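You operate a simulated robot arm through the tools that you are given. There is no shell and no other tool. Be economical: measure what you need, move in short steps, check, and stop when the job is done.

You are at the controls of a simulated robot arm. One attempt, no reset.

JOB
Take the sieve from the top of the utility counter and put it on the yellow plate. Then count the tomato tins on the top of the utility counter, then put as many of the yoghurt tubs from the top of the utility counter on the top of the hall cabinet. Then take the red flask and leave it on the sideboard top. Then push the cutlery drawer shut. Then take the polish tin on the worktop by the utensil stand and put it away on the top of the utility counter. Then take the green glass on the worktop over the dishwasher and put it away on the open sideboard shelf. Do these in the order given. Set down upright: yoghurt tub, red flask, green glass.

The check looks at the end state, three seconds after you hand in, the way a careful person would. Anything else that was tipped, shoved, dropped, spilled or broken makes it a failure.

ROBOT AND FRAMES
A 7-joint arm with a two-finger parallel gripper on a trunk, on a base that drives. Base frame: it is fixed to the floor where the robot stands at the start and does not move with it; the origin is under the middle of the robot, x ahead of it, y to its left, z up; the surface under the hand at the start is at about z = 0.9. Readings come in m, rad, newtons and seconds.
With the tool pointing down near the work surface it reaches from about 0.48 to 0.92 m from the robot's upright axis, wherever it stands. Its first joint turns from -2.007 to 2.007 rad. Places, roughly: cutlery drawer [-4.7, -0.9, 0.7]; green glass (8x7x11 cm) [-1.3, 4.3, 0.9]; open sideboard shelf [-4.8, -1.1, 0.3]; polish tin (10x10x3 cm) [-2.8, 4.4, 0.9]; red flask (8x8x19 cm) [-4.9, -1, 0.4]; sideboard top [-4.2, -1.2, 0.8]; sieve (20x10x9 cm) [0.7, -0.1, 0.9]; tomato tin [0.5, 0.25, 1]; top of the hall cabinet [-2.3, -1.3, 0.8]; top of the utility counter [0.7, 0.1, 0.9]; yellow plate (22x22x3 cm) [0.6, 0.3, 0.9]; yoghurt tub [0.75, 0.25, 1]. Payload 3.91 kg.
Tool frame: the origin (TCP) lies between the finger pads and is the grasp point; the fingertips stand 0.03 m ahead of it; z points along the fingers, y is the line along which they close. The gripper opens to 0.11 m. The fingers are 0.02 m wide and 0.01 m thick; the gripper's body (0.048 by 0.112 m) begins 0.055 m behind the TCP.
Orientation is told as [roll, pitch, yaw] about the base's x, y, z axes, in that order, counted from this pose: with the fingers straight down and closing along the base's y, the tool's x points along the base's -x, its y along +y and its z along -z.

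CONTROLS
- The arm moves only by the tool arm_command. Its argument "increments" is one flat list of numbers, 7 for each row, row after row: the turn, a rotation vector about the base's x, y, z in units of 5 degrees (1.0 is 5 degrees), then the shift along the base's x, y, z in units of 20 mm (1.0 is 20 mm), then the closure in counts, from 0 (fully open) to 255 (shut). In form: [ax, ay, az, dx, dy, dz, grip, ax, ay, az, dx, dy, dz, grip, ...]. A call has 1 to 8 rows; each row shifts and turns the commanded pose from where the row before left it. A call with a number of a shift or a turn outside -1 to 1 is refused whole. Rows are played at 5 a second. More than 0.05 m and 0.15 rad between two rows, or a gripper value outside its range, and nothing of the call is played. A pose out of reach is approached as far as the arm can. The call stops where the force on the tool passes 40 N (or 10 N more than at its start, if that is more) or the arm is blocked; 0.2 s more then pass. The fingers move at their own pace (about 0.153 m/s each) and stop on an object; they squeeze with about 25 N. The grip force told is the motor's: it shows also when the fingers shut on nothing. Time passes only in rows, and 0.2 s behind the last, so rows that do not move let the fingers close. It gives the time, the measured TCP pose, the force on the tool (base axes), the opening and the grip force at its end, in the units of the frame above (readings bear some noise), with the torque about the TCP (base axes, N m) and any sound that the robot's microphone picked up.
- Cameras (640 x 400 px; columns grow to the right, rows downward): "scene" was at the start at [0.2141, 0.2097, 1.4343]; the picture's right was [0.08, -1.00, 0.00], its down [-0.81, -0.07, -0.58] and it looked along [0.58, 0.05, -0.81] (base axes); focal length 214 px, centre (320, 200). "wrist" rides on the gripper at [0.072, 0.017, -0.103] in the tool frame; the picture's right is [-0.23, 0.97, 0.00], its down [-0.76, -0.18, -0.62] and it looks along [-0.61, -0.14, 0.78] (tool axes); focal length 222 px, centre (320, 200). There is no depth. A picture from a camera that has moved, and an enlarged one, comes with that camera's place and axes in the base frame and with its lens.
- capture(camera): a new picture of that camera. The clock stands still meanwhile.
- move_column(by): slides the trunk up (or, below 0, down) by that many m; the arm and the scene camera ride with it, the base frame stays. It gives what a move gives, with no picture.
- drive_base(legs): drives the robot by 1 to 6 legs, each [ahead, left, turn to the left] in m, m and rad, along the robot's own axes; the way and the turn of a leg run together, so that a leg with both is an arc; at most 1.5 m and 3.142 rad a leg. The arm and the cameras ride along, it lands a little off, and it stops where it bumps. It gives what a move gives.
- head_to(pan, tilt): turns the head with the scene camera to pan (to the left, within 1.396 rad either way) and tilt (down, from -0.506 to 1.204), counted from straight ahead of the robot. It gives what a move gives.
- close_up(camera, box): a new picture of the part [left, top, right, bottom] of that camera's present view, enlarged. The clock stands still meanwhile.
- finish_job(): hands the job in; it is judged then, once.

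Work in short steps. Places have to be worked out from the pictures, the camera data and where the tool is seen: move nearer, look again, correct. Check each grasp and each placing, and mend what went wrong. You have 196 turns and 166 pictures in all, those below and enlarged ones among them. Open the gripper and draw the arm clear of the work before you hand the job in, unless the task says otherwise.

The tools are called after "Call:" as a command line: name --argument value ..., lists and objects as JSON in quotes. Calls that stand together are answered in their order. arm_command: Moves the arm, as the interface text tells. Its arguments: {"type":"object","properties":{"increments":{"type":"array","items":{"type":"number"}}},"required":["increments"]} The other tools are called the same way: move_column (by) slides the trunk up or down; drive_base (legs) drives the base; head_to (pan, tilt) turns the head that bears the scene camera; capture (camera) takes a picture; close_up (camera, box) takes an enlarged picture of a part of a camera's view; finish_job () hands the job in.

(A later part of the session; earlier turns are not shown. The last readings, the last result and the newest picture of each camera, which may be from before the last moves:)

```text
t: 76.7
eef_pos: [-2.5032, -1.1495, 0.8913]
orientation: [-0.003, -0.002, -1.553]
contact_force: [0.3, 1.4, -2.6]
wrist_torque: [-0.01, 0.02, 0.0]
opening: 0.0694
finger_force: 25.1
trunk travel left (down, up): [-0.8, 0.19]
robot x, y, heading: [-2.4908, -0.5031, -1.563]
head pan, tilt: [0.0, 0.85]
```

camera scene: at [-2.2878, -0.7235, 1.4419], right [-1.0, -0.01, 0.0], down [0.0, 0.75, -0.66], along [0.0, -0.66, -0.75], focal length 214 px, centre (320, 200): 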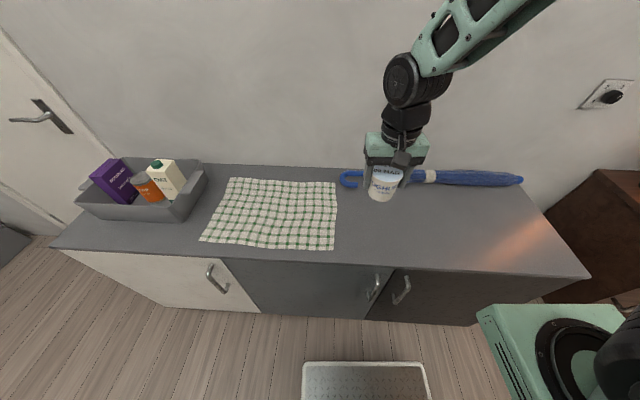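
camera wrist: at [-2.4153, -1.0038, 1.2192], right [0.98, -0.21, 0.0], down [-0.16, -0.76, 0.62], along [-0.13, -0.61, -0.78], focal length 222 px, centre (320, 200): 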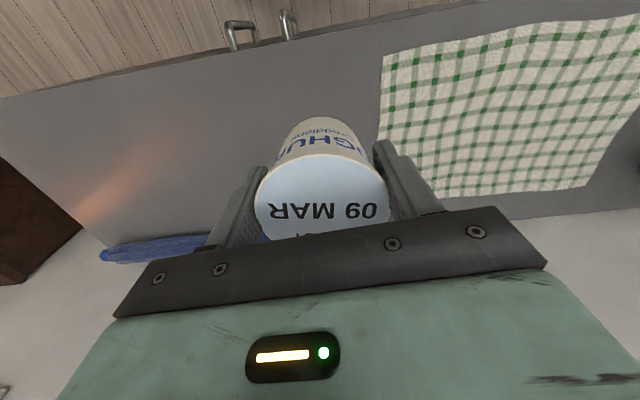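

Call:
arm_command --increments '[0, 0, 0, 0, 0, -0.2, 255, 0, 0, 0, 0, 0, 0, 255]'

Call:
arm_command --increments '[0, 0, 0, 0, 0, -0.2, 255, 0, 0, 0, 0, 0, 0, 255]'

Call:
close_up --camera "scene" --box '[360, 160, 460, 240]'

```text
t: 77.3
eef_pos: [-2.5046, -1.1499, 0.887]
orientation: [-0.004, -0.003, -1.554]
contact_force: [0.9, -0.3, -1.6]
wrist_torque: [-0.04, -0.01, -0.02]
opening: 0.0693
finger_force: 24.6
trunk travel left (down, up): [-0.8, 0.19]
robot x, y, heading: [-2.4915, -0.5027, -1.566]
head pan, tilt: [0.0, 0.85]
```

```text
t: 77.9
eef_pos: [-2.5038, -1.1497, 0.8841]
orientation: [-0.003, -0.002, -1.554]
contact_force: [-0.4, 0.1, -2.0]
wrist_torque: [0.0, -0.02, 0.01]
opening: 0.0693
finger_force: 24.9
trunk travel left (down, up): [-0.8, 0.19]
robot x, y, heading: [-2.4914, -0.5025, -1.568]
head pan, tilt: [0.0, 0.85]
```

```text
5.00 times, centred on (410, 200) of scene
camera zoom: at [-2.2878, -0.7235, 1.4418], right [-1.0, -0.01, 0.0], down [0.0, 0.75, -0.66], along [0.0, -0.66, -0.75], focal length 1072 px, centre (-130, 200)
```

zoom: 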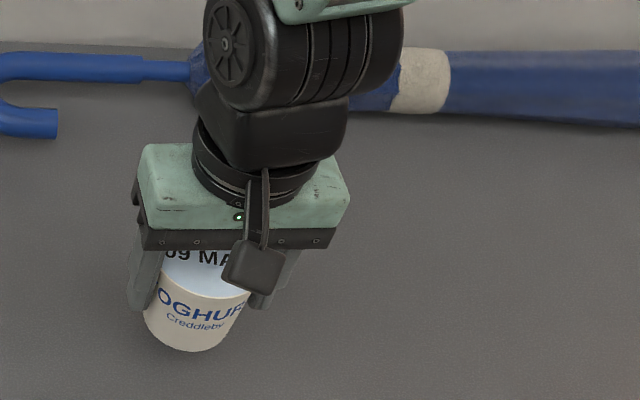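

No contact yet; continue down.

Call:
arm_command --increments '[0, 0, 0, 0, 0, -0.25, 255, 0, 0, 0, 0, 0, 0, 255]'

Call:
arm_command --increments '[0, 0, 0, 0, 0, -0.2, 255, 0, 0, 0, 0, 0, 0, 255]'

Call:
arm_command --increments '[0, 0, 0, 0, 0, -0.2, 255, 0, 0, 0, 0, 0, 0, 255]'

```text
t: 78.5
eef_pos: [-2.5037, -1.1486, 0.8775]
orientation: [-0.004, -0.002, -1.554]
contact_force: [-0.7, 0.4, -2.0]
wrist_torque: [0.01, -0.02, 0.01]
opening: 0.0693
finger_force: 24.6
trunk travel left (down, up): [-0.8, 0.19]
robot x, y, heading: [-2.4923, -0.5046, -1.565]
head pan, tilt: [0.0, 0.85]
```

```text
t: 79.1
eef_pos: [-2.5045, -1.1499, 0.874]
orientation: [-0.003, -0.001, -1.553]
contact_force: [0.2, -0.6, -1.5]
wrist_torque: [-0.02, 0.03, -0.01]
opening: 0.0691
finger_force: 24.6
trunk travel left (down, up): [-0.8, 0.19]
robot x, y, heading: [-2.4924, -0.5049, -1.564]
head pan, tilt: [0.0, 0.85]
```

```text
t: 79.7
eef_pos: [-2.5035, -1.1494, 0.8717]
orientation: [-0.004, -0.003, -1.554]
contact_force: [0.5, 0.1, -2.4]
wrist_torque: [0.01, -0.02, -0.01]
opening: 0.0692
finger_force: 24.6
trunk travel left (down, up): [-0.8, 0.19]
robot x, y, heading: [-2.4932, -0.4987, -1.56]
head pan, tilt: [0.0, 0.85]
```

Call:
arm_command --increments '[0, 0, 0, 0, 0, -0.2, 255, 0, 0, 0, 0, 0, 0, 255]'

Call:
arm_command --increments '[0, 0, 0, 0, 0, -0.2, 255, 0, 0, 0, 0, 0, 0, 255]'

Call:
arm_command --increments '[0, 0, 0, 0, 0, -0.15, 255, 0, 0, 0, 0, 0, 0, 255]'

```text
t: 80.3
eef_pos: [-2.5038, -1.1496, 0.8669]
orientation: [-0.001, -0.001, -1.553]
contact_force: [-0.6, -0.3, -1.9]
wrist_torque: [0.02, -0.03, -0.01]
opening: 0.0691
finger_force: 25.0
trunk travel left (down, up): [-0.8, 0.19]
robot x, y, heading: [-2.4928, -0.5036, -1.57]
head pan, tilt: [0.0, 0.85]
```

```text
t: 80.9
eef_pos: [-2.5043, -1.1494, 0.8629]
orientation: [-0.003, -0.003, -1.553]
contact_force: [1.2, 0.0, -1.8]
wrist_torque: [0.02, -0.01, 0.02]
opening: 0.069
finger_force: 25.1
trunk travel left (down, up): [-0.8, 0.19]
robot x, y, heading: [-2.4938, -0.5008, -1.57]
head pan, tilt: [0.0, 0.85]
```

```text
t: 81.5
eef_pos: [-2.505, -1.1509, 0.8593]
orientation: [-0.003, -0.003, -1.552]
contact_force: [0.2, 0.5, -1.8]
wrist_torque: [0.05, -0.01, 0.02]
opening: 0.0692
finger_force: 25.2
trunk travel left (down, up): [-0.8, 0.19]
robot x, y, heading: [-2.4922, -0.5067, -1.569]
head pan, tilt: [0.0, 0.85]
```

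Call:
arm_command --increments '[0, 0, 0, 0, 0, -0.12, 255, 0, 0, 0, 0, 0, 0, 255]'

Call:
arm_command --increments '[0, 0, 0, 0, 0, -0.12, 255, 0, 0, 0, 0, 0, 0, 255]'

Call:
arm_command --increments '[0, 0, 0, 0, 0, -0.12, 255, 0, 0, 0, 0, 0, 0, 255]'

Call:
close_up --camera "scene" --box '[360, 160, 460, 240]'

```text
t: 82.1
eef_pos: [-2.5043, -1.1498, 0.8581]
orientation: [-0.003, -0.003, -1.552]
contact_force: [0.6, -1.6, -1.0]
wrist_torque: [0.03, -0.01, 0.0]
opening: 0.0694
finger_force: 24.5
trunk travel left (down, up): [-0.8, 0.19]
robot x, y, heading: [-2.4946, -0.5052, -1.563]
head pan, tilt: [0.0, 0.85]
```

```text
t: 82.7
eef_pos: [-2.5047, -1.1509, 0.8558]
orientation: [-0.002, -0.003, -1.554]
contact_force: [-2.1, 1.3, 16.2]
wrist_torque: [0.23, -0.08, 0.03]
opening: 0.0691
finger_force: 25.2
trunk travel left (down, up): [-0.8, 0.19]
robot x, y, heading: [-2.4939, -0.5029, -1.566]
head pan, tilt: [0.0, 0.85]
```

```text
t: 83.3
eef_pos: [-2.5032, -1.1502, 0.854]
orientation: [-0.002, -0.004, -1.554]
contact_force: [-3.8, 0.6, 19.3]
wrist_torque: [-0.21, -0.04, -0.09]
opening: 0.0692
finger_force: 25.0
trunk travel left (down, up): [-0.8, 0.19]
robot x, y, heading: [-2.4947, -0.5031, -1.561]
head pan, tilt: [0.0, 0.85]
```

```text
5.00 times, centred on (410, 200) of scene
camera zoom: at [-2.288, -0.7227, 1.442], right [-1.0, -0.01, 0.0], down [0.0, 0.75, -0.66], along [0.0, -0.66, -0.75], focal length 1072 px, centre (-130, 200)
```

zoom: 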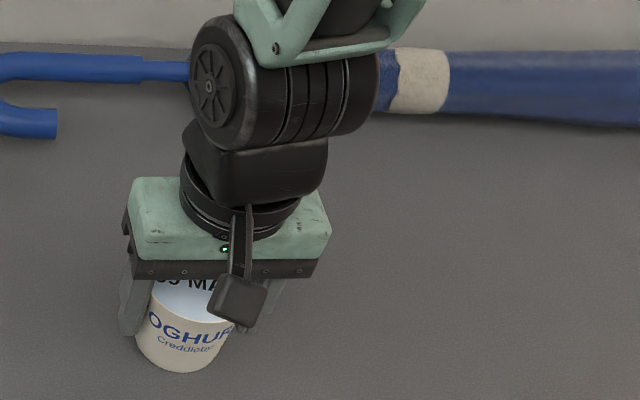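

Contact: the cabinet top is at z=0.80. Ease up, open gently and rise.

Call:
arm_command --increments '[0, 0, 0, 0, 0, 0.1, 255, 0, 0, 0, 0, 0, 0, 60, 0, 0, 0, 0, 0, 0, 40, 0, 0, 0, 0, 0, 0.5, 40, 0, 0, 0, 0, 0, 1, 40, 0, 0, 0, 0, 0, 1, 40, 0, 0, 0, 0, 0, 1, 40, 0, 0, 0, 0, 0, 1, 0]'

Call:
arm_command --increments '[0, 0, 0, 0, 0, 1, 0, 0, 0, 0, 0, 0, 1, 0, 0, 0, 0, 0, 0.3, 1, 0, 0, 0, 0, 0, 0.5, 1, 0, 0, 0, 0, 0, 1, 1, 0, 0, 0, 0, 0, 1, 1, 0, 0, 0, 0, 0, 1, 1, 0, 0, 0, 0, 0, 1, 1, 0]'

Call:
capture --camera "scene"

```text
t: 85.1
eef_pos: [-2.5027, -1.1498, 0.9434]
orientation: [-0.003, -0.001, -1.553]
contact_force: [1.4, 0.1, 0.3]
wrist_torque: [0.04, 0.03, 0.02]
opening: 0.1097
finger_force: 0.1
trunk travel left (down, up): [-0.8, 0.19]
robot x, y, heading: [-2.4939, -0.504, -1.563]
head pan, tilt: [0.0, 0.85]
```

```text
t: 86.9
eef_pos: [-2.5038, -1.0519, 1.1038]
orientation: [-0.003, -0.003, -1.553]
contact_force: [0.2, 0.2, -0.6]
wrist_torque: [0.0, -0.04, -0.02]
opening: 0.11
finger_force: 0.0
trunk travel left (down, up): [-0.8, 0.19]
robot x, y, heading: [-2.4929, -0.503, -1.569]
head pan, tilt: [0.0, 0.85]
```

```text
132 pictures are left
camera scene: at [-2.2877, -0.7239, 1.4417], right [-1.0, -0.01, 0.0], down [-0.01, 0.75, -0.66], along [0.0, -0.66, -0.75], focal length 214 px, centre (320, 200)
```

scene: 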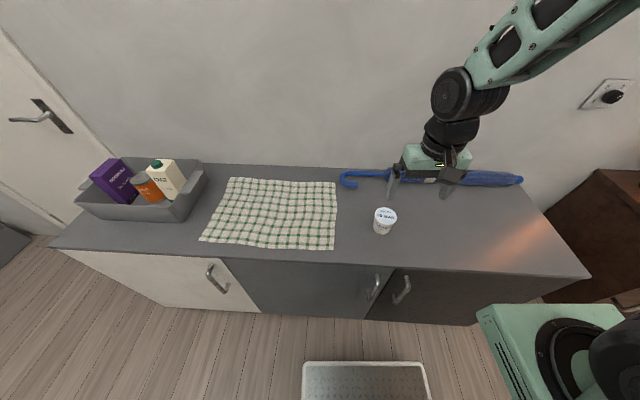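

Tub 1 stands upright. Now back out, turn to heading 0 and drive back toward the counter for tub 2.

Call:
drive_base --legs '[[-0.5, 0, 0], [0, 0, 1.57], [1.5, 0, 0], [0.7, 0, 0]]'

Call:
head_to --pan 0 --tilt 0.8

Call:
capture --camera "scene"

```text
t: 104.1
eef_pos: [0.2567, -0.0063, 1.104]
orientation: [-0.004, -0.002, 0.02]
contact_force: [0.1, -0.8, 0.2]
wrist_torque: [-0.01, -0.02, 0.0]
opening: 0.1102
finger_force: 0.0
trunk travel left (down, up): [-0.8, 0.19]
robot x, y, heading: [-0.2915, -0.0007, 0.002]
head pan, tilt: [0.0, 0.85]
```

```text
t: 104.7
eef_pos: [0.2569, -0.0063, 1.1051]
orientation: [-0.003, -0.001, 0.018]
contact_force: [0.1, -0.3, 1.1]
wrist_torque: [0.04, -0.03, 0.02]
opening: 0.1098
finger_force: 0.1
trunk travel left (down, up): [-0.8, 0.19]
robot x, y, heading: [-0.2944, 0.002, 0.008]
head pan, tilt: [0.0, 0.799]
```

```text
131 pictures are left
camera scene: at [-0.0716, 0.2084, 1.4458], right [0.01, -1.0, 0.0], down [-0.72, -0.01, -0.7], along [0.7, 0.01, -0.72], focal length 214 px, centre (320, 200)
```

scene: 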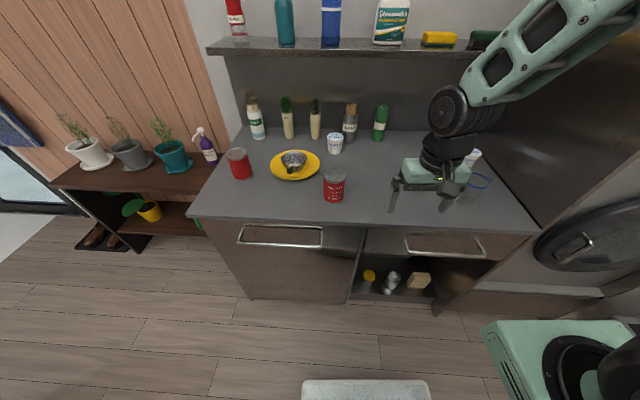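

I choose the "15 MAR" tub next (≈[0.653,-0.37]), clear of other bottles. Drive ahead 0.29 and move the arm over it.

Call:
drive_base --legs '[[0.29, 0, -0.005]]'

Call:
arm_command --increments '[0, 0, 0, 0.2, -1, 0.5, 0, 0, 0, 0, 0.2, -1, 0.5, 0, 0, 0, 0, 0.2, -1, 0.5, 0, 0, 0, 0, 0.2, -1, 0.5, 0, 0, 0, 0, 0.2, -1, 0, 0, 0, 0, 0, 0.2, -1, 0, 0, 0, 0, 0, 0.2, -1, 0, 0, 0, 0, 0, 0.2, -1, 0, 0]'

Call:
arm_command --increments '[0, 0, 0, 0.2, -1, 0, 0, 0, 0, 0, 0.2, -1, 0, 0, 0, 0, 0, 0.2, -1, 0, 0, 0, 0, 0, 0.2, -1, 0, 0, 0, 0, 0, 0.2, -1, 0, 0, 0, 0, 0, 0.2, -1, 0, 0, 0, 0, 0, 0.2, -1, 0, 0]'

Call:
capture --camera "wrist"

Call:
capture --camera "scene"

```text
t: 106.7
eef_pos: [0.5461, -0.0079, 1.1051]
orientation: [-0.003, -0.003, 0.012]
contact_force: [-0.2, 0.5, 1.0]
wrist_torque: [0.01, 0.0, 0.0]
opening: 0.1101
finger_force: 0.0
trunk travel left (down, up): [-0.8, 0.19]
robot x, y, heading: [-0.0026, -0.0002, 0.002]
head pan, tilt: [0.0, 0.799]
```

```text
t: 108.5
eef_pos: [0.5777, -0.1682, 1.1446]
orientation: [-0.004, 0.001, 0.014]
contact_force: [-0.6, -0.1, 0.2]
wrist_torque: [-0.03, -0.03, 0.0]
opening: 0.1099
finger_force: 0.1
trunk travel left (down, up): [-0.8, 0.19]
robot x, y, heading: [-0.0047, 0.0029, 0.002]
head pan, tilt: [0.0, 0.799]
```

```text
t: 110.1
eef_pos: [0.6074, -0.3084, 1.1433]
orientation: [-0.004, -0.003, 0.012]
contact_force: [-0.8, -0.4, 0.0]
wrist_torque: [-0.01, 0.01, -0.01]
opening: 0.1099
finger_force: 0.1
trunk travel left (down, up): [-0.8, 0.19]
robot x, y, heading: [-0.005, 0.0035, -0.003]
head pan, tilt: [0.0, 0.799]
```

```text
130 pictures are left
camera wrist: at [0.5349, -0.291, 1.2467], right [0.21, 0.98, 0.0], down [0.76, -0.17, 0.62], along [0.61, -0.14, -0.78], focal length 222 px, centre (320, 200)
```

wrist: 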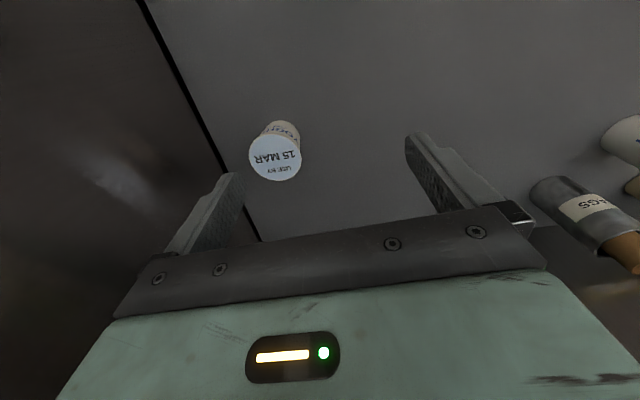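

```text
129 pictures are left
camera scene: at [0.2185, 0.2088, 1.4458], right [0.0, -1.0, 0.0], down [-0.72, 0.0, -0.7], along [0.7, 0.0, -0.72], focal length 214 px, centre (320, 200)
```

scene: 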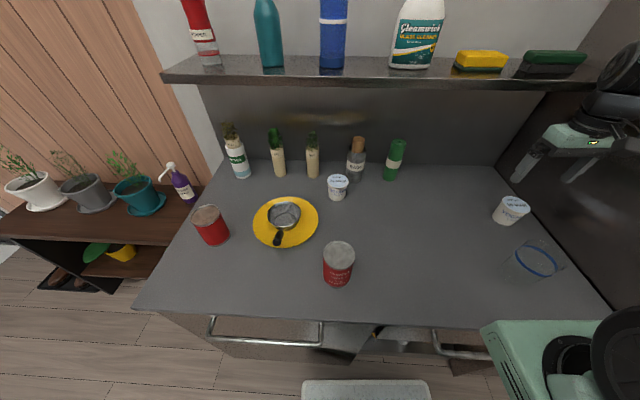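

Tub at [0.659,-0.379], side panel at y≈-0.50: enough clearance. Move over it and go down part way.

Call:
arm_command --increments '[0, 0, 0, 0.65, -0.88, 0, 0, 0, 0, 0, 0.65, -0.88, 0, 0, 0, 0, 0, 0.65, -0.88, -1, 0, 0, 0, 0, 0.65, -0.88, -1, 0, 0, 0, 0, 0, 0, -1, 0, 0, 0, 0, 0, 0, -1, 0]'

Call:
capture --camera "wrist"

```text
t: 111.5
eef_pos: [0.6599, -0.3785, 1.0649]
orientation: [-0.003, -0.002, 0.013]
contact_force: [0.5, 0.0, 1.1]
wrist_torque: [0.0, 0.01, 0.01]
opening: 0.1098
finger_force: 0.0
trunk travel left (down, up): [-0.8, 0.19]
robot x, y, heading: [0.0003, 0.006, -0.0]
head pan, tilt: [0.0, 0.799]
```

```text
128 pictures are left
camera wrist: at [0.5868, -0.3612, 1.1673], right [0.21, 0.98, 0.0], down [0.76, -0.17, 0.62], along [0.61, -0.14, -0.78], focal length 222 px, centre (320, 200)
```

wrist: 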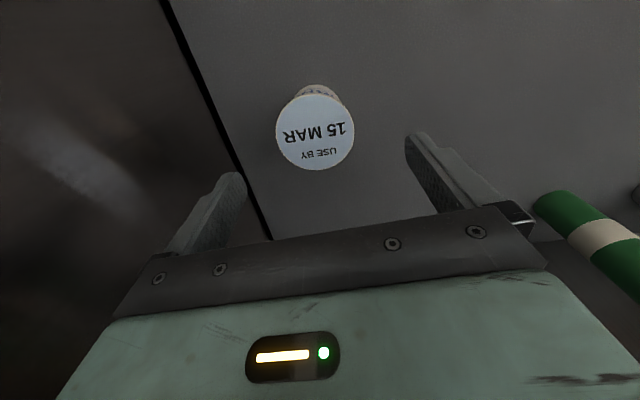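

Centred. Descend and grip.

Call:
arm_command --increments '[0, 0, 0, 0, 0, -1, 0, 0, 0, 0, 0, 0, -1, 0, 0, 0, 0, 0, 0, -1, 0, 0, 0, 0, 0, 0, -1, 0, 0, 0, 0, 0, 0, -1, 0, 0, 0, 0, 0, 0, -0.4, 0]'

Call:
arm_command --increments '[0, 0, 0, 0, 0, 0, 255, 0, 0, 0, 0, 0, 0, 255, 0, 0, 0, 0, 0, 0, 255]'

Call:
arm_command --increments '[0, 0, 0, 0, 0, 1, 255, 0, 0, 0, -0.2, 0.2, 1, 255, 0, 0, 0, -0.2, 0.4, 1, 255, 0, 0, 0, -0.3, 0.5, 1, 255, 0, 0, 0, -0.5, 1, 1, 255, 0, 0, 0, -0.5, 1, 1, 255, 0, 0, 0, -0.5, 1, 1, 255, 0, 0, 0, -0.5, 1, 1, 255]'

Call:
capture --camera "wrist"

```text
t: 112.9
eef_pos: [0.6564, -0.3798, 0.9565]
orientation: [-0.004, -0.002, 0.014]
contact_force: [0.0, 0.7, -0.3]
wrist_torque: [0.0, -0.01, 0.0]
opening: 0.1101
finger_force: 0.0
trunk travel left (down, up): [-0.8, 0.19]
robot x, y, heading: [-0.006, 0.0058, 0.006]
head pan, tilt: [0.0, 0.799]
```

```text
t: 113.7
eef_pos: [0.6581, -0.3796, 0.9569]
orientation: [-0.003, -0.003, 0.012]
contact_force: [0.8, -0.8, 0.4]
wrist_torque: [0.03, -0.01, 0.0]
opening: 0.071
finger_force: 25.9
trunk travel left (down, up): [-0.8, 0.19]
robot x, y, heading: [-0.0039, 0.0051, -0.0]
head pan, tilt: [0.0, 0.799]
```

```text
t: 115.5
eef_pos: [0.6053, -0.2777, 1.1152]
orientation: [-0.002, -0.001, 0.012]
contact_force: [-0.6, -0.7, -3.4]
wrist_torque: [0.06, 0.05, -0.01]
opening: 0.071
finger_force: 25.0
trunk travel left (down, up): [-0.8, 0.19]
robot x, y, heading: [-0.0037, 0.0045, 0.005]
head pan, tilt: [0.0, 0.799]
```

```text
127 pictures are left
camera wrist: at [0.5332, -0.2605, 1.2184], right [0.21, 0.98, 0.0], down [0.76, -0.17, 0.62], along [0.61, -0.14, -0.78], focal length 222 px, centre (320, 200)
```

wrist: 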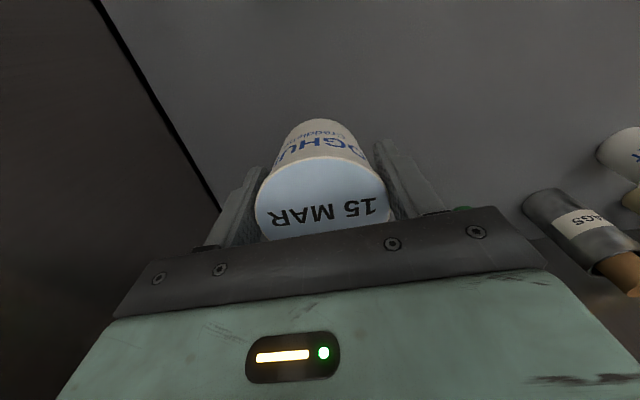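

Held. Centre the arm, then back up along y=0 to x≈-2.63, turn right to face the cabinet.

Call:
arm_command --increments '[0, 0, 0, -0.35, 1, 0, 255, 0, 0, 0, -0.35, 1, 0, 255, 0, 0, 0, -0.35, 1, 0, 255, 0, 0, 0, -0.35, 1, 0, 255, 0, 0, 0, -0.35, 1, 0, 255, 0, 0, 0, -0.35, 1, 0, 255, 0, 0, 0, -0.35, 1, 0, 255, 0, 0, 0, 0, 1, 0, 255]'

Call:
arm_command --increments '[0, 0, 0, 0, 1, 0, 255, 0, 0, 0, 0, 1, 0, 255, 0, 0, 0, 0, 1, 0, 255, 0, 0, 0, 0, 1, 0, 255, 0, 0, 0, 0, 1, 0, 255, 0, 0, 0, 0, 1, 0, 255]'

Call:
drive_base --legs '[[-1.5, 0, 0], [-1.13, 0, 0], [0, 0, -1.57], [0.4, 0, 0]]'

Call:
capture --camera "scene"

```text
t: 117.3
eef_pos: [0.5551, -0.1166, 1.115]
orientation: [-0.003, -0.002, 0.012]
contact_force: [0.5, -0.5, -1.7]
wrist_torque: [0.01, -0.01, 0.0]
opening: 0.0708
finger_force: 24.8
trunk travel left (down, up): [-0.8, 0.19]
robot x, y, heading: [-0.002, 0.0035, 0.002]
head pan, tilt: [0.0, 0.799]
```

```text
t: 118.7
eef_pos: [0.5537, 0.0029, 1.1156]
orientation: [-0.005, -0.001, 0.013]
contact_force: [0.3, 0.3, -2.0]
wrist_torque: [0.03, 0.06, -0.01]
opening: 0.0706
finger_force: 25.1
trunk travel left (down, up): [-0.8, 0.19]
robot x, y, heading: [-0.0037, 0.007, 0.003]
head pan, tilt: [0.0, 0.799]
```

```text
t: 137.4
eef_pos: [-2.5844, -0.9813, 1.1154]
orientation: [-0.004, -0.002, -1.507]
contact_force: [0.9, 1.6, -1.5]
wrist_torque: [0.01, 0.02, 0.0]
opening: 0.0708
finger_force: 25.7
trunk travel left (down, up): [-0.8, 0.19]
robot x, y, heading: [-2.6101, -0.4218, -1.522]
head pan, tilt: [0.0, 0.799]
```

```text
126 pictures are left
camera scene: at [-2.3956, -0.637, 1.4458], right [-1.0, -0.05, 0.0], down [-0.04, 0.72, -0.7], along [0.04, -0.7, -0.72], focal length 214 px, centre (320, 200)
```

scene: 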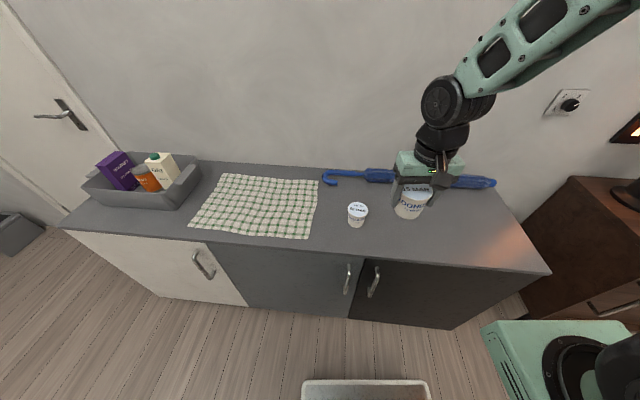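

Tub 1 stands well. I move tub 2 to [-2.66,-1.15], descending to z≈0.87 (contact expected ≈0.857).

Call:
arm_command --increments '[0, 0, 0, -0.6, -1, 0, 255, 0, 0, 0, -0.6, -1, 0, 255, 0, 0, 0, -0.6, -1, -0.5, 255, 0, 0, 0, -0.5, -1, -0.9, 255, 0, 0, 0, -0.5, -1, -1, 255, 0, 0, 0, -0.5, -1, -1, 255, 0, 0, 0, -0.5, -1, -1, 255, 0, 0, 0, 0, -1, -1, 255]'

Call:
arm_command --increments '[0, 0, 0, 0, -0.4, -1, 255, 0, 0, 0, 0, 0, -1, 255, 0, 0, 0, 0, 0, -1, 255, 0, 0, 0, 0, 0, -1, 255, 0, 0, 0, 0, 0, -1, 255, 0, 0, 0, 0, 0, -1, 255, 0, 0, 0, 0, 0, -0.6, 255, 0, 0, 0, 0, 0, -0.4, 255]'

Call:
close_up --camera "scene" --box '[320, 140, 480, 250]'

```text
t: 139.2
eef_pos: [-2.6601, -1.1404, 1.0077]
orientation: [-0.004, 0.0, -1.505]
contact_force: [0.1, 0.5, -1.6]
wrist_torque: [0.0, -0.02, -0.01]
opening: 0.0704
finger_force: 24.9
trunk travel left (down, up): [-0.8, 0.19]
robot x, y, heading: [-2.6084, -0.4237, -1.517]
head pan, tilt: [0.0, 0.799]
```

```text
t: 141.0
eef_pos: [-2.6588, -1.149, 0.868]
orientation: [-0.002, -0.001, -1.505]
contact_force: [0.6, 0.3, -1.5]
wrist_torque: [-0.02, 0.01, 0.0]
opening: 0.0702
finger_force: 25.1
trunk travel left (down, up): [-0.8, 0.19]
robot x, y, heading: [-2.6104, -0.4247, -1.517]
head pan, tilt: [0.0, 0.799]
```

```text
3.64 times, centred on (400, 195) of scene
camera zoom: at [-2.3956, -0.637, 1.4458], right [-1.0, -0.05, 0.0], down [-0.04, 0.72, -0.7], along [0.04, -0.7, -0.72], focal length 780 px, centre (29, 218)
```

zoom: 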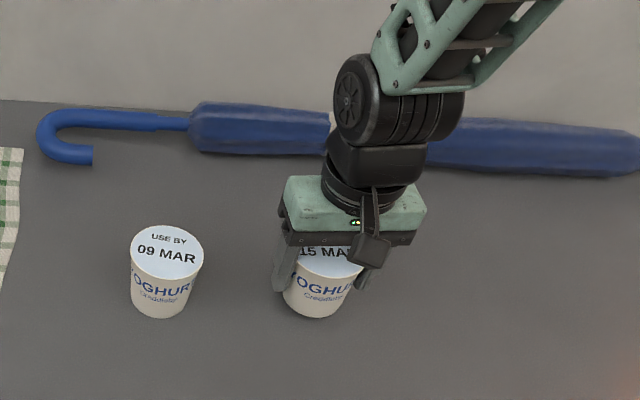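

Good spacing. Lower the last centimetre gently.

Call:
arm_command --increments '[0, 0, 0, 0, 0, -0.3, 255, 0, 0, 0, 0, 0, -0.2, 255, 0, 0, 0, 0, 0, 0, 255]'

Call:
arm_command --increments '[0, 0, 0, 0, 0, -0.1, 255, 0, 0, 0, 0, 0, 0, 255]'

```text
t: 141.8
eef_pos: [-2.6599, -1.1477, 0.8564]
orientation: [-0.003, -0.001, -1.507]
contact_force: [0.0, -0.3, -1.2]
wrist_torque: [0.02, -0.03, -0.01]
opening: 0.0704
finger_force: 25.0
trunk travel left (down, up): [-0.8, 0.19]
robot x, y, heading: [-2.6076, -0.4204, -1.514]
head pan, tilt: [0.0, 0.799]
```

```text
t: 142.4
eef_pos: [-2.6605, -1.1486, 0.8561]
orientation: [-0.005, -0.004, -1.508]
contact_force: [-4.4, 3.3, 13.5]
wrist_torque: [0.05, -0.21, 0.05]
opening: 0.0703
finger_force: 25.0
trunk travel left (down, up): [-0.8, 0.19]
robot x, y, heading: [-2.611, -0.4268, -1.514]
head pan, tilt: [0.0, 0.799]
```

Contact; release and rise, drawing the arm back.

Call:
arm_command --increments '[0, 0, 0, 0, 0, 0.05, 255, 0, 0, 0, 0, 0, 0, 60, 0, 0, 0, 0, 0, 0, 40, 0, 0, 0, 0, 0, 0.5, 40, 0, 0, 0, 0, 0, 1, 40, 0, 0, 0, 0, 0, 1, 40, 0, 0, 0, 0, 0, 1, 40, 0, 0, 0, 0, 0, 1, 0]'

Call:
arm_command --increments '[0, 0, 0, 0, 0, 1, 0, 0, 0, 0, 0, 0, 1, 0, 0, 0, 0, 0, 0.3, 1, 0, 0, 0, 0, 0.5, 0.5, 1, 0, 0, 0, 0, 0.5, 1, 1, 0, 0, 0, 0, 0.5, 1, 1, 0, 0, 0, 0, 0.5, 1, 1, 0, 0, 0, 0, 0.5, 1, 1, 0]'

Call:
capture --camera "scene"

Call:
head_to --pan -0.9 --tilt 0.5

Call:
capture --camera "scene"

```text
t: 144.2
eef_pos: [-2.6602, -1.1483, 0.9456]
orientation: [-0.004, 0.0, -1.506]
contact_force: [-0.4, 0.2, 0.4]
wrist_torque: [0.0, 0.02, 0.02]
opening: 0.1098
finger_force: 0.1
trunk travel left (down, up): [-0.8, 0.19]
robot x, y, heading: [-2.615, -0.4253, -1.513]
head pan, tilt: [0.0, 0.799]
```

```text
t: 146.0
eef_pos: [-2.61, -1.052, 1.1061]
orientation: [-0.003, 0.001, -1.506]
contact_force: [-0.9, -0.5, -0.2]
wrist_torque: [0.01, -0.02, 0.01]
opening: 0.1101
finger_force: 0.0
trunk travel left (down, up): [-0.8, 0.19]
robot x, y, heading: [-2.611, -0.4263, -1.514]
head pan, tilt: [0.0, 0.799]
```

```text
124 pictures are left
camera scene: at [-2.3957, -0.6375, 1.4457], right [-1.0, -0.05, 0.0], down [-0.04, 0.72, -0.7], along [0.04, -0.7, -0.72], focal length 214 px, centre (320, 200)
```

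scene: 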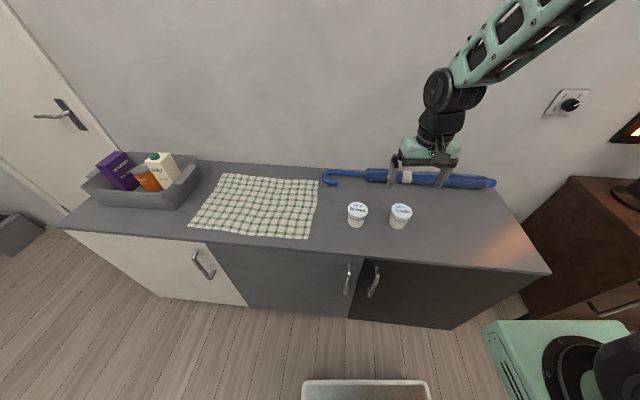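

```text
t: 147.2
eef_pos: [-2.6101, -1.052, 1.105]
orientation: [-0.003, -0.002, -1.507]
contact_force: [0.9, 0.3, -0.3]
wrist_torque: [0.0, 0.0, 0.01]
opening: 0.11
finger_force: 0.1
trunk travel left (down, up): [-0.8, 0.19]
robot x, y, heading: [-2.6112, -0.4225, -1.524]
head pan, tilt: [-0.901, 0.499]
```

```text
123 pictures are left
camera scene: at [-2.468, -0.6168, 1.4718], right [-0.66, 0.75, 0.0], down [0.36, 0.32, -0.88], along [-0.66, -0.58, -0.48], focal length 214 px, centre (320, 200)
```

scene: 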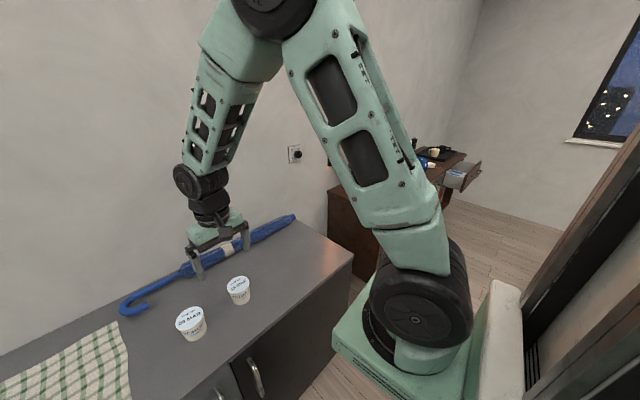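

Both tubs upright on the cabinet. Next the sideboard: back off and turn right to face -x to view it and the passage.

Call:
drive_base --legs '[[-0.3, 0, 0], [0, 0, -1.6]]'

Call:
head_to --pan 0.3 --tilt 0.45

Call:
capture --camera "scene"

```text
t: 153.2
eef_pos: [-3.255, -0.0892, 1.1057]
orientation: [-0.002, -0.001, -3.138]
contact_force: [-0.3, 0.8, 0.4]
wrist_torque: [-0.01, 0.01, -0.01]
opening: 0.11
finger_force: 0.0
trunk travel left (down, up): [-0.8, 0.19]
robot x, y, heading: [-2.6287, -0.1261, 3.132]
head pan, tilt: [-0.901, 0.499]
```

```text
t: 154.6
eef_pos: [-3.2548, -0.0893, 1.1058]
orientation: [-0.004, -0.002, -3.137]
contact_force: [0.0, -1.1, -0.2]
wrist_torque: [0.0, 0.0, -0.05]
opening: 0.1101
finger_force: 0.1
trunk travel left (down, up): [-0.8, 0.19]
robot x, y, heading: [-2.6298, -0.1228, 3.135]
head pan, tilt: [0.3, 0.45]
```

```text
122 pictures are left
camera scene: at [-2.8602, -0.3569, 1.4763], right [-0.29, 0.96, 0.0], down [0.42, 0.13, -0.9], along [-0.86, -0.26, -0.44], focal length 214 px, centre (320, 200)
```

scene: 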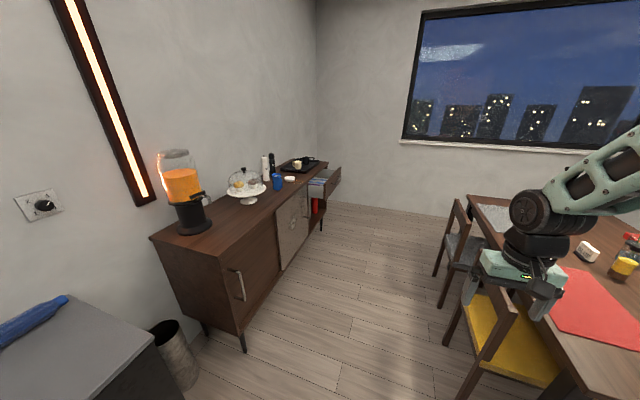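

I see the sideboard (x≈-3.5…-5.1, front y≈-1.0), with the drawer open at its far end above the open shelf holding the red flask. Chairs limit the aisle to y<0.05, so I run along y≈-0.4.

Call:
drive_base --legs '[[0, 0.27, 0], [1.3, 0, 0]]'

Call:
head_to --pan 0.5 --tilt 0.75

Call:
capture --camera "scene"

```text
t: 162.7
eef_pos: [-4.5793, -0.3203, 1.1062]
orientation: [-0.003, -0.002, 3.127]
contact_force: [0.3, -0.4, 0.2]
wrist_torque: [-0.04, -0.01, -0.05]
opening: 0.1097
finger_force: 0.2
trunk travel left (down, up): [-0.8, 0.19]
robot x, y, heading: [-3.9559, -0.3689, 3.114]
head pan, tilt: [0.3, 0.45]
```

```text
t: 163.5
eef_pos: [-4.5779, -0.3196, 1.1056]
orientation: [-0.003, -0.002, 3.126]
contact_force: [0.4, -0.6, -0.1]
wrist_torque: [0.07, 0.03, 0.01]
opening: 0.11
finger_force: 0.0
trunk travel left (down, up): [-0.8, 0.19]
robot x, y, heading: [-3.9531, -0.3678, 3.115]
head pan, tilt: [0.499, 0.75]
```

```text
121 pictures are left
camera scene: at [-4.1746, -0.6083, 1.4499], right [-0.45, 0.89, 0.0], down [0.61, 0.31, -0.73], along [-0.65, -0.33, -0.68], focal length 214 px, centre (320, 200)
```

scene: 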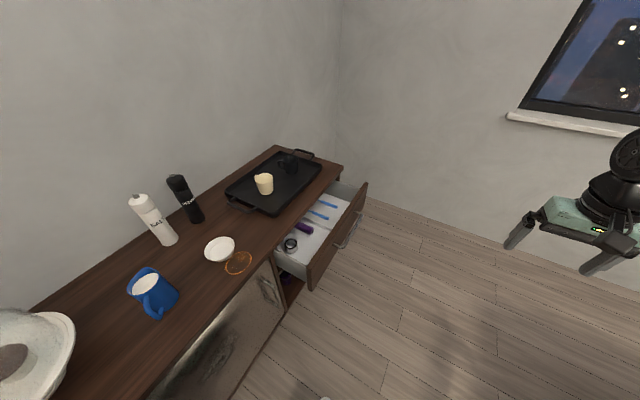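

Drawer front is at y≈-0.8 (x -4.5…-5.08). I turn to face the sideboard (-y), then strafe right to x≈-4.75, with the arm above everything.

Call:
drive_base --legs '[[0, 0, 1.6], [0, -0.75, 0]]'

Call:
head_to --pan 0 --tilt 0.9

Call:
capture --camera "scene"

Call:
capture --camera "wrist"

```text
t: 171.5
eef_pos: [-4.7144, -1.0175, 1.1046]
orientation: [-0.003, -0.001, -1.529]
contact_force: [-0.4, -0.4, -0.1]
wrist_torque: [0.02, 0.02, 0.01]
opening: 0.1098
finger_force: 0.0
trunk travel left (down, up): [-0.8, 0.19]
robot x, y, heading: [-4.7038, -0.3887, -1.538]
head pan, tilt: [0.499, 0.75]
```

```text
t: 172.5
eef_pos: [-4.7143, -1.0179, 1.1055]
orientation: [-0.003, -0.001, -1.529]
contact_force: [-0.2, -0.4, 0.7]
wrist_torque: [0.0, 0.0, -0.03]
opening: 0.1099
finger_force: 0.0
trunk travel left (down, up): [-0.8, 0.19]
robot x, y, heading: [-4.7026, -0.3914, -1.541]
head pan, tilt: [0.0, 0.901]
```

```text
120 pictures are left
camera scene: at [-4.4914, -0.6028, 1.4379], right [-1.0, -0.03, 0.0], down [-0.03, 0.78, -0.62], along [0.02, -0.62, -0.78], focal length 214 px, centre (320, 200)
```

scene: 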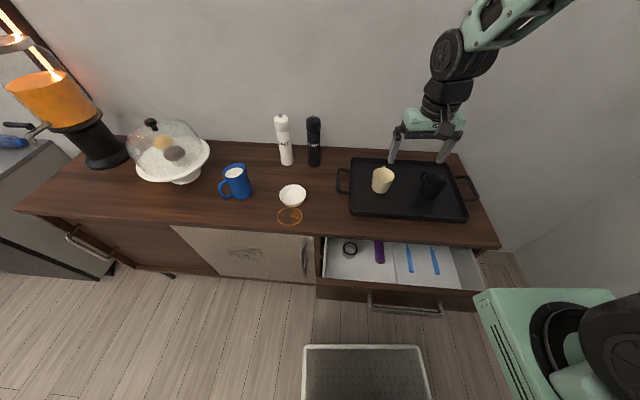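

```text
119 pictures are left
camera wrist: at [-4.6994, -0.9442, 1.2093], right [0.98, -0.19, 0.0], down [-0.14, -0.77, 0.62], along [-0.12, -0.61, -0.78], focal length 222 px, centre (320, 200)
```

wrist: 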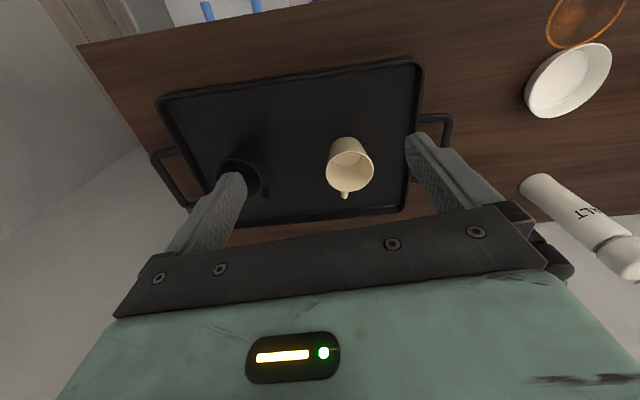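

The shelf lies beneath the drawer. I'll strafe back to x≈-4.35 and turn right to face -x, so the arm hangs in the free aisle; then lower the trunk to look into the shelf on my left.

Call:
drive_base --legs '[[0, 0.33, 0], [0, 0, -1.6]]'

Call:
move_column --by -0.5

Call:
head_to --pan 0.7 --tilt 0.5

Call:
capture --camera "scene"

```text
t: 178.4
eef_pos: [-5.0064, -0.3696, 1.1059]
orientation: [-0.002, -0.002, -3.096]
contact_force: [0.3, -0.5, 0.0]
wrist_torque: [-0.03, 0.0, 0.0]
opening: 0.1103
finger_force: 0.1
trunk travel left (down, up): [-0.8, 0.19]
robot x, y, heading: [-4.3789, -0.3779, -3.111]
head pan, tilt: [0.0, 0.901]
```

```text
refused: -0.5 is not a number from -0.4 to 0.4
```

```text
t: 179.5
eef_pos: [-5.0076, -0.3689, 1.1056]
orientation: [-0.003, -0.002, -3.098]
contact_force: [-0.4, 0.2, -0.5]
wrist_torque: [0.0, 0.01, 0.02]
opening: 0.11
finger_force: 0.1
trunk travel left (down, up): [-0.8, 0.19]
robot x, y, heading: [-4.3789, -0.3808, -3.109]
head pan, tilt: [0.7, 0.499]
```

```text
118 pictures are left
camera scene: at [-4.5827, -0.6516, 1.4718], right [-0.67, 0.74, 0.0], down [0.36, 0.32, -0.88], along [-0.65, -0.59, -0.48], focal length 214 px, centre (320, 200)
```

scene: 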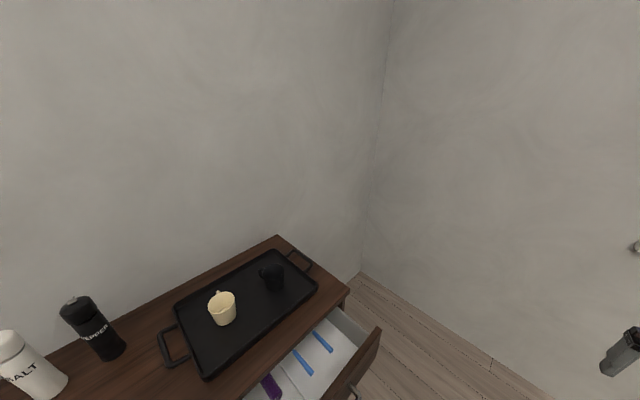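

The trunk moves at most 0.4 m at once. I lower it 0.4, turn the wrist toward -y and pitch it up so the wrist camera looks into the shelf.

Call:
move_column --by -0.4

Call:
arm_command --increments '[0, 0, 1, 0.3, 0.2, 0, 0, 0, 0, 1, 0.3, 0.2, 0, 0, 0, 0, 1, 0.3, 0.2, 0, 0, 0, 0, 1, 0.3, 0.2, 0, 0, 0, 0, 1, 0.3, 0.2, 0, 0, 0, 0, 1, 0.3, 0.2, 0, 0, 0, 0, 1, 0.3, 0.2, 0, 0, 0, 0, 1, 0.3, 0.2, 0, 0]'

Call:
arm_command --increments '[0, 0, 1, 0, 0, 0, 0, 0, 0, 1, 0, 0, 0, 0, 0, 0, 1, 0, 0, 0, 0, 0, 0, 1, 0, 0, 0, 0, 0, 0, 1, 0, 0, 0, 0, 0, 0, 1, 0, 0, 0, 0, 0, 0, 1, 0, 0, 0, 0, 0, 0, 1, 0, 0, 0, 0]'

Call:
arm_command --increments '[0, 0, 1, 0, 0, -0.5, 0, 0, 0, 0.5, 0, 0, -0.5, 0, -1, 0, 0, 0, 0, -0.5, 0, -1, 0, 0, 0, 0, -0.5, 0, -1, 0, 0, 0, 0, -0.5, 0, -1, 0, 0, 0, 0, -0.5, 0, -1, 0, 0, 0, 0, -0.5, 0, -1, 0, 0, 0, 0, -0.5, 0]'

Call:
capture --camera "wrist"

```text
t: 183.3
eef_pos: [-5.007, -0.3689, 0.7059]
orientation: [-0.005, -0.001, -3.097]
contact_force: [-0.1, -0.1, -0.3]
wrist_torque: [-0.02, 0.01, 0.01]
opening: 0.1098
finger_force: 0.1
trunk travel left (down, up): [-0.4, 0.59]
robot x, y, heading: [-4.3785, -0.3831, -3.11]
head pan, tilt: [0.7, 0.499]
```

```text
t: 185.1
eef_pos: [-4.9581, -0.3368, 0.7068]
orientation: [-0.004, -0.002, -2.397]
contact_force: [0.0, 0.0, 0.1]
wrist_torque: [0.03, -0.01, 0.0]
opening: 0.11
finger_force: 0.1
trunk travel left (down, up): [-0.4, 0.59]
robot x, y, heading: [-4.3809, -0.3778, -3.112]
head pan, tilt: [0.7, 0.499]
```

```text
t: 186.9
eef_pos: [-4.9572, -0.3379, 0.7051]
orientation: [-0.003, -0.002, -1.701]
contact_force: [-0.1, 1.1, 0.0]
wrist_torque: [0.02, 0.01, -0.01]
opening: 0.1099
finger_force: 0.1
trunk travel left (down, up): [-0.4, 0.59]
robot x, y, heading: [-4.3755, -0.3801, -3.108]
head pan, tilt: [0.7, 0.499]
```

```text
t: 188.7
eef_pos: [-4.9594, -0.3368, 0.6266]
orientation: [-0.002, -0.528, -1.572]
contact_force: [1.1, -0.5, 0.4]
wrist_torque: [0.0, 0.01, -0.01]
opening: 0.1099
finger_force: 0.1
trunk travel left (down, up): [-0.4, 0.59]
robot x, y, heading: [-4.3795, -0.382, -3.106]
head pan, tilt: [0.7, 0.499]
```

```text
117 pictures are left
camera wrist: at [-4.9409, -0.2223, 0.6796], right [0.97, -0.2, 0.11], down [-0.17, -0.34, 0.92], along [-0.14, -0.92, -0.37], focal length 222 px, centre (320, 200)
```

wrist: 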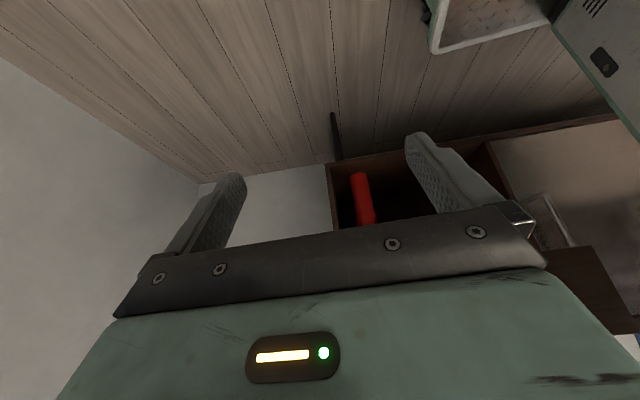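

The flask stands upright at ≈[-4.90,-1.0], z 0.30–0.49, in a shelf bay x -5.0…-4.49. Check the arm's posture from the head camera.

Call:
head_to --pan 0.35 --tilt 0.7

Call:
capture --camera "scene"

```text
t: 189.6
eef_pos: [-4.9589, -0.3374, 0.6264]
orientation: [-0.003, -0.525, -1.57]
contact_force: [0.1, 0.0, 0.1]
wrist_torque: [-0.03, -0.02, -0.01]
opening: 0.1098
finger_force: 0.0
trunk travel left (down, up): [-0.4, 0.59]
robot x, y, heading: [-4.3783, -0.3822, -3.115]
head pan, tilt: [0.351, 0.7]
```

```text
116 pictures are left
camera scene: at [-4.5938, -0.6226, 1.0541], right [-0.37, 0.93, 0.0], down [0.6, 0.24, -0.77], along [-0.71, -0.29, -0.64], focal length 214 px, centre (320, 200)
```

scene: 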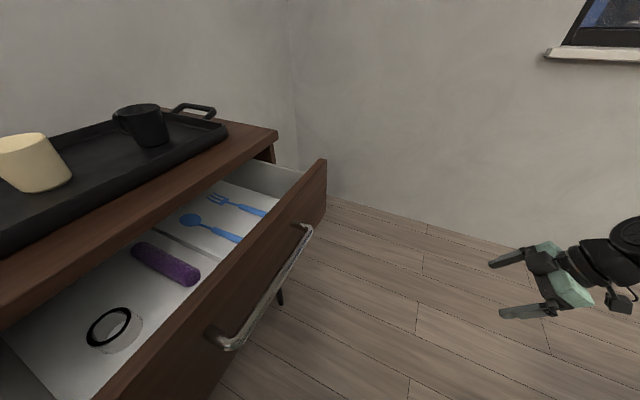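

I lower the trunk a further 0.25 so the arm comes in low under the drawer, then pitch the tool to horizontal at z≈0.40, x≈-4.90, staying at y≈-0.45.

Call:
move_column --by -0.25

Call:
arm_command --increments '[-1, 0, 0, 0.3, 0, 0, 0, -1, 0, 0, 0.3, 0, 0, 0, -1, 0, 0, 0.3, 0, 0, 0, -1, 0, 0, 0.3, 0, 0, 0, -1, 0, 0, 0.3, 0, 0, 0, -1, 0, 0, 0.3, 0, 0, 0, -1, 0, 0, 0.3, -0.3, 0, 0, -1, 0, 0, 0.3, -0.3, 0, 0]'

Call:
arm_command --increments '[-1, 0, 0, 0.2, -0.5, 0, 0, -1, 0, 0, 0.2, -0.5, 0, 0, -1, 0, 0, 0, -0.5, 0, 0, -1, 0, 0, 0, -0.5, 0, 0, 0, 0, 0, 0, 0, 0, 0]'

Call:
capture --camera "wrist"

Call:
capture --camera "scene"

```text
t: 192.1
eef_pos: [-4.96, -0.3365, 0.377]
orientation: [-0.003, -0.525, -1.57]
contact_force: [-0.1, 0.3, 0.5]
wrist_torque: [0.03, -0.02, 0.01]
opening: 0.11
finger_force: 0.1
trunk travel left (down, up): [-0.15, 0.84]
robot x, y, heading: [-4.3788, -0.3823, -3.115]
head pan, tilt: [0.351, 0.7]
```

```text
t: 193.9
eef_pos: [-4.9107, -0.3491, 0.3764]
orientation: [-0.003, -1.221, -1.569]
contact_force: [-0.6, 1.1, 0.3]
wrist_torque: [0.0, 0.02, -0.02]
opening: 0.1099
finger_force: 0.0
trunk travel left (down, up): [-0.15, 0.84]
robot x, y, heading: [-4.3768, -0.3833, -3.11]
head pan, tilt: [0.351, 0.7]
```

```text
t: 195.1
eef_pos: [-4.9021, -0.3886, 0.3767]
orientation: [2.951, -1.569, 1.757]
contact_force: [-0.5, -0.2, -0.1]
wrist_torque: [-0.03, -0.01, -0.02]
opening: 0.1103
finger_force: 0.1
trunk travel left (down, up): [-0.15, 0.84]
robot x, y, heading: [-4.3774, -0.378, -3.112]
head pan, tilt: [0.351, 0.7]
```

```text
115 pictures are left
camera wrist: at [-4.8837, -0.2847, 0.3034], right [0.97, 0.0, 0.23], down [-0.18, 0.63, 0.76], along [-0.14, -0.78, 0.61], focal length 222 px, centre (320, 200)
```

wrist: 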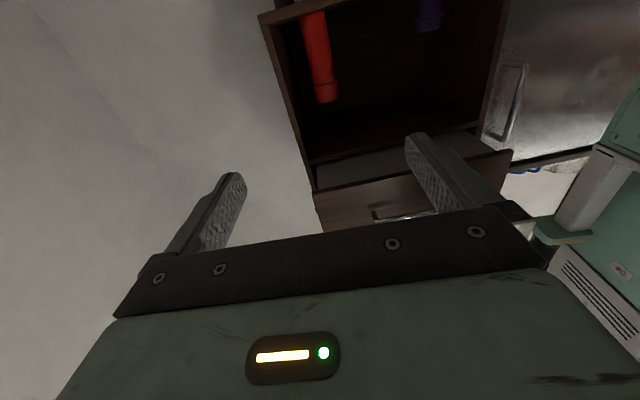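

```text
114 pictures are left
camera scene: at [-4.5938, -0.6226, 0.8041], right [-0.37, 0.93, 0.0], down [0.6, 0.24, -0.76], along [-0.71, -0.29, -0.64], focal length 214 px, centre (320, 200)
```

scene: 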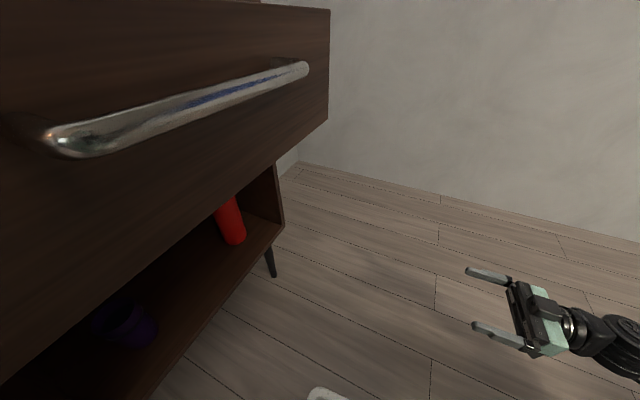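

Both cameras agree the flask is at x≈-4.90, y≈-1.0, z 0.29–0.48; the drawer's underside is ≈0.62–0.66. I advance horizontally to y≈-0.70 and check clearances.

Call:
arm_command --increments '[0, 0, 0, 0, -1, 0.1, 0, 0, 0, 0, 0, -1, 0.1, 0, 0, 0, 0, 0, -1, 0.1, 0, 0, 0, 0, 0, -1, 0.1, 0, 0, 0, 0, 0, -1, 0, 0, 0, 0, 0, 0, -1, 0, 0, 0, 0, 0, 0, -1, 0, 0, 0, 0, 0, 0, -1, 0, 0]'

Call:
arm_command --increments '[0, 0, 0, 0, -1, 0, 0, 0, 0, 0, 0, -1, 0, 0, 0, 0, 0, 0, -1, 0, 0, 0, 0, 0, 0, -1, 0, 0, 0, 0, 0, 0, -1, 0, 0, 0, 0, 0, 0, -1, 0, 0, 0, 0, 0, 0, -1, 0, 0]'

Call:
capture --camera "wrist"

Call:
capture --camera "scene"

```text
t: 196.9
eef_pos: [-4.9069, -0.5431, 0.382]
orientation: [-0.385, -1.558, -1.203]
contact_force: [0.8, 0.3, -0.3]
wrist_torque: [-0.02, -0.03, 0.01]
opening: 0.1099
finger_force: 0.0
trunk travel left (down, up): [-0.15, 0.84]
robot x, y, heading: [-4.3806, -0.3816, -3.119]
head pan, tilt: [0.351, 0.7]
```

```text
t: 197.8
eef_pos: [-4.9612, -0.5486, 0.381]
orientation: [-0.685, -1.539, -1.063]
contact_force: [0.3, 0.0, -0.1]
wrist_torque: [0.0, -0.02, -0.01]
opening: 0.1096
finger_force: 0.0
trunk travel left (down, up): [-0.15, 0.84]
robot x, y, heading: [-4.378, -0.3809, -3.11]
head pan, tilt: [0.351, 0.7]
stopped in row 4: the arm was blocked; the commanded pose is now the measured one
```

```text
113 pictures are left
camera wrist: at [-4.9267, -0.4468, 0.3118], right [0.96, -0.18, 0.21], down [-0.05, 0.62, 0.78], along [-0.27, -0.76, 0.59], focal length 222 px, centre (320, 200)
```

wrist: 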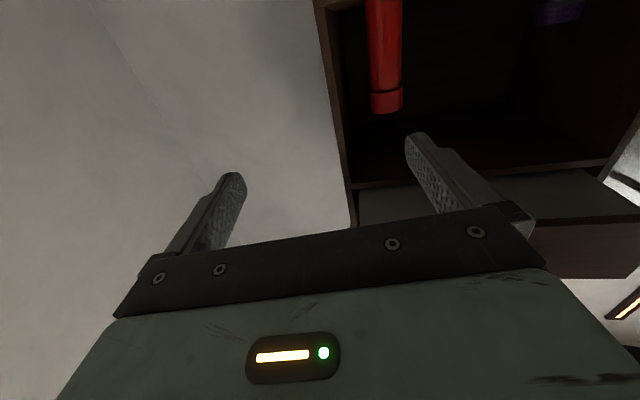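

```text
112 pictures are left
camera scene: at [-4.5938, -0.6226, 0.8041], right [-0.37, 0.93, 0.0], down [0.6, 0.24, -0.76], along [-0.71, -0.29, -0.64], focal length 214 px, centre (320, 200)
```

scene: 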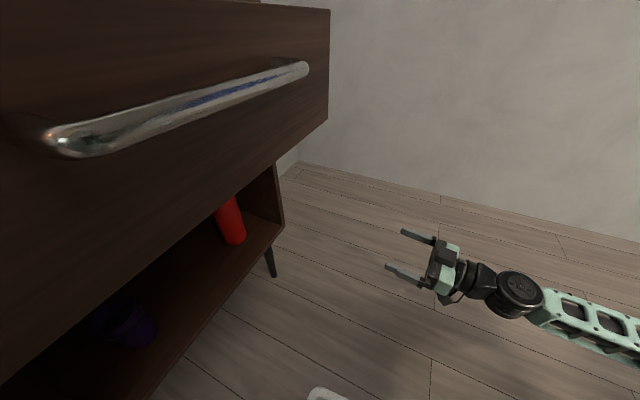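

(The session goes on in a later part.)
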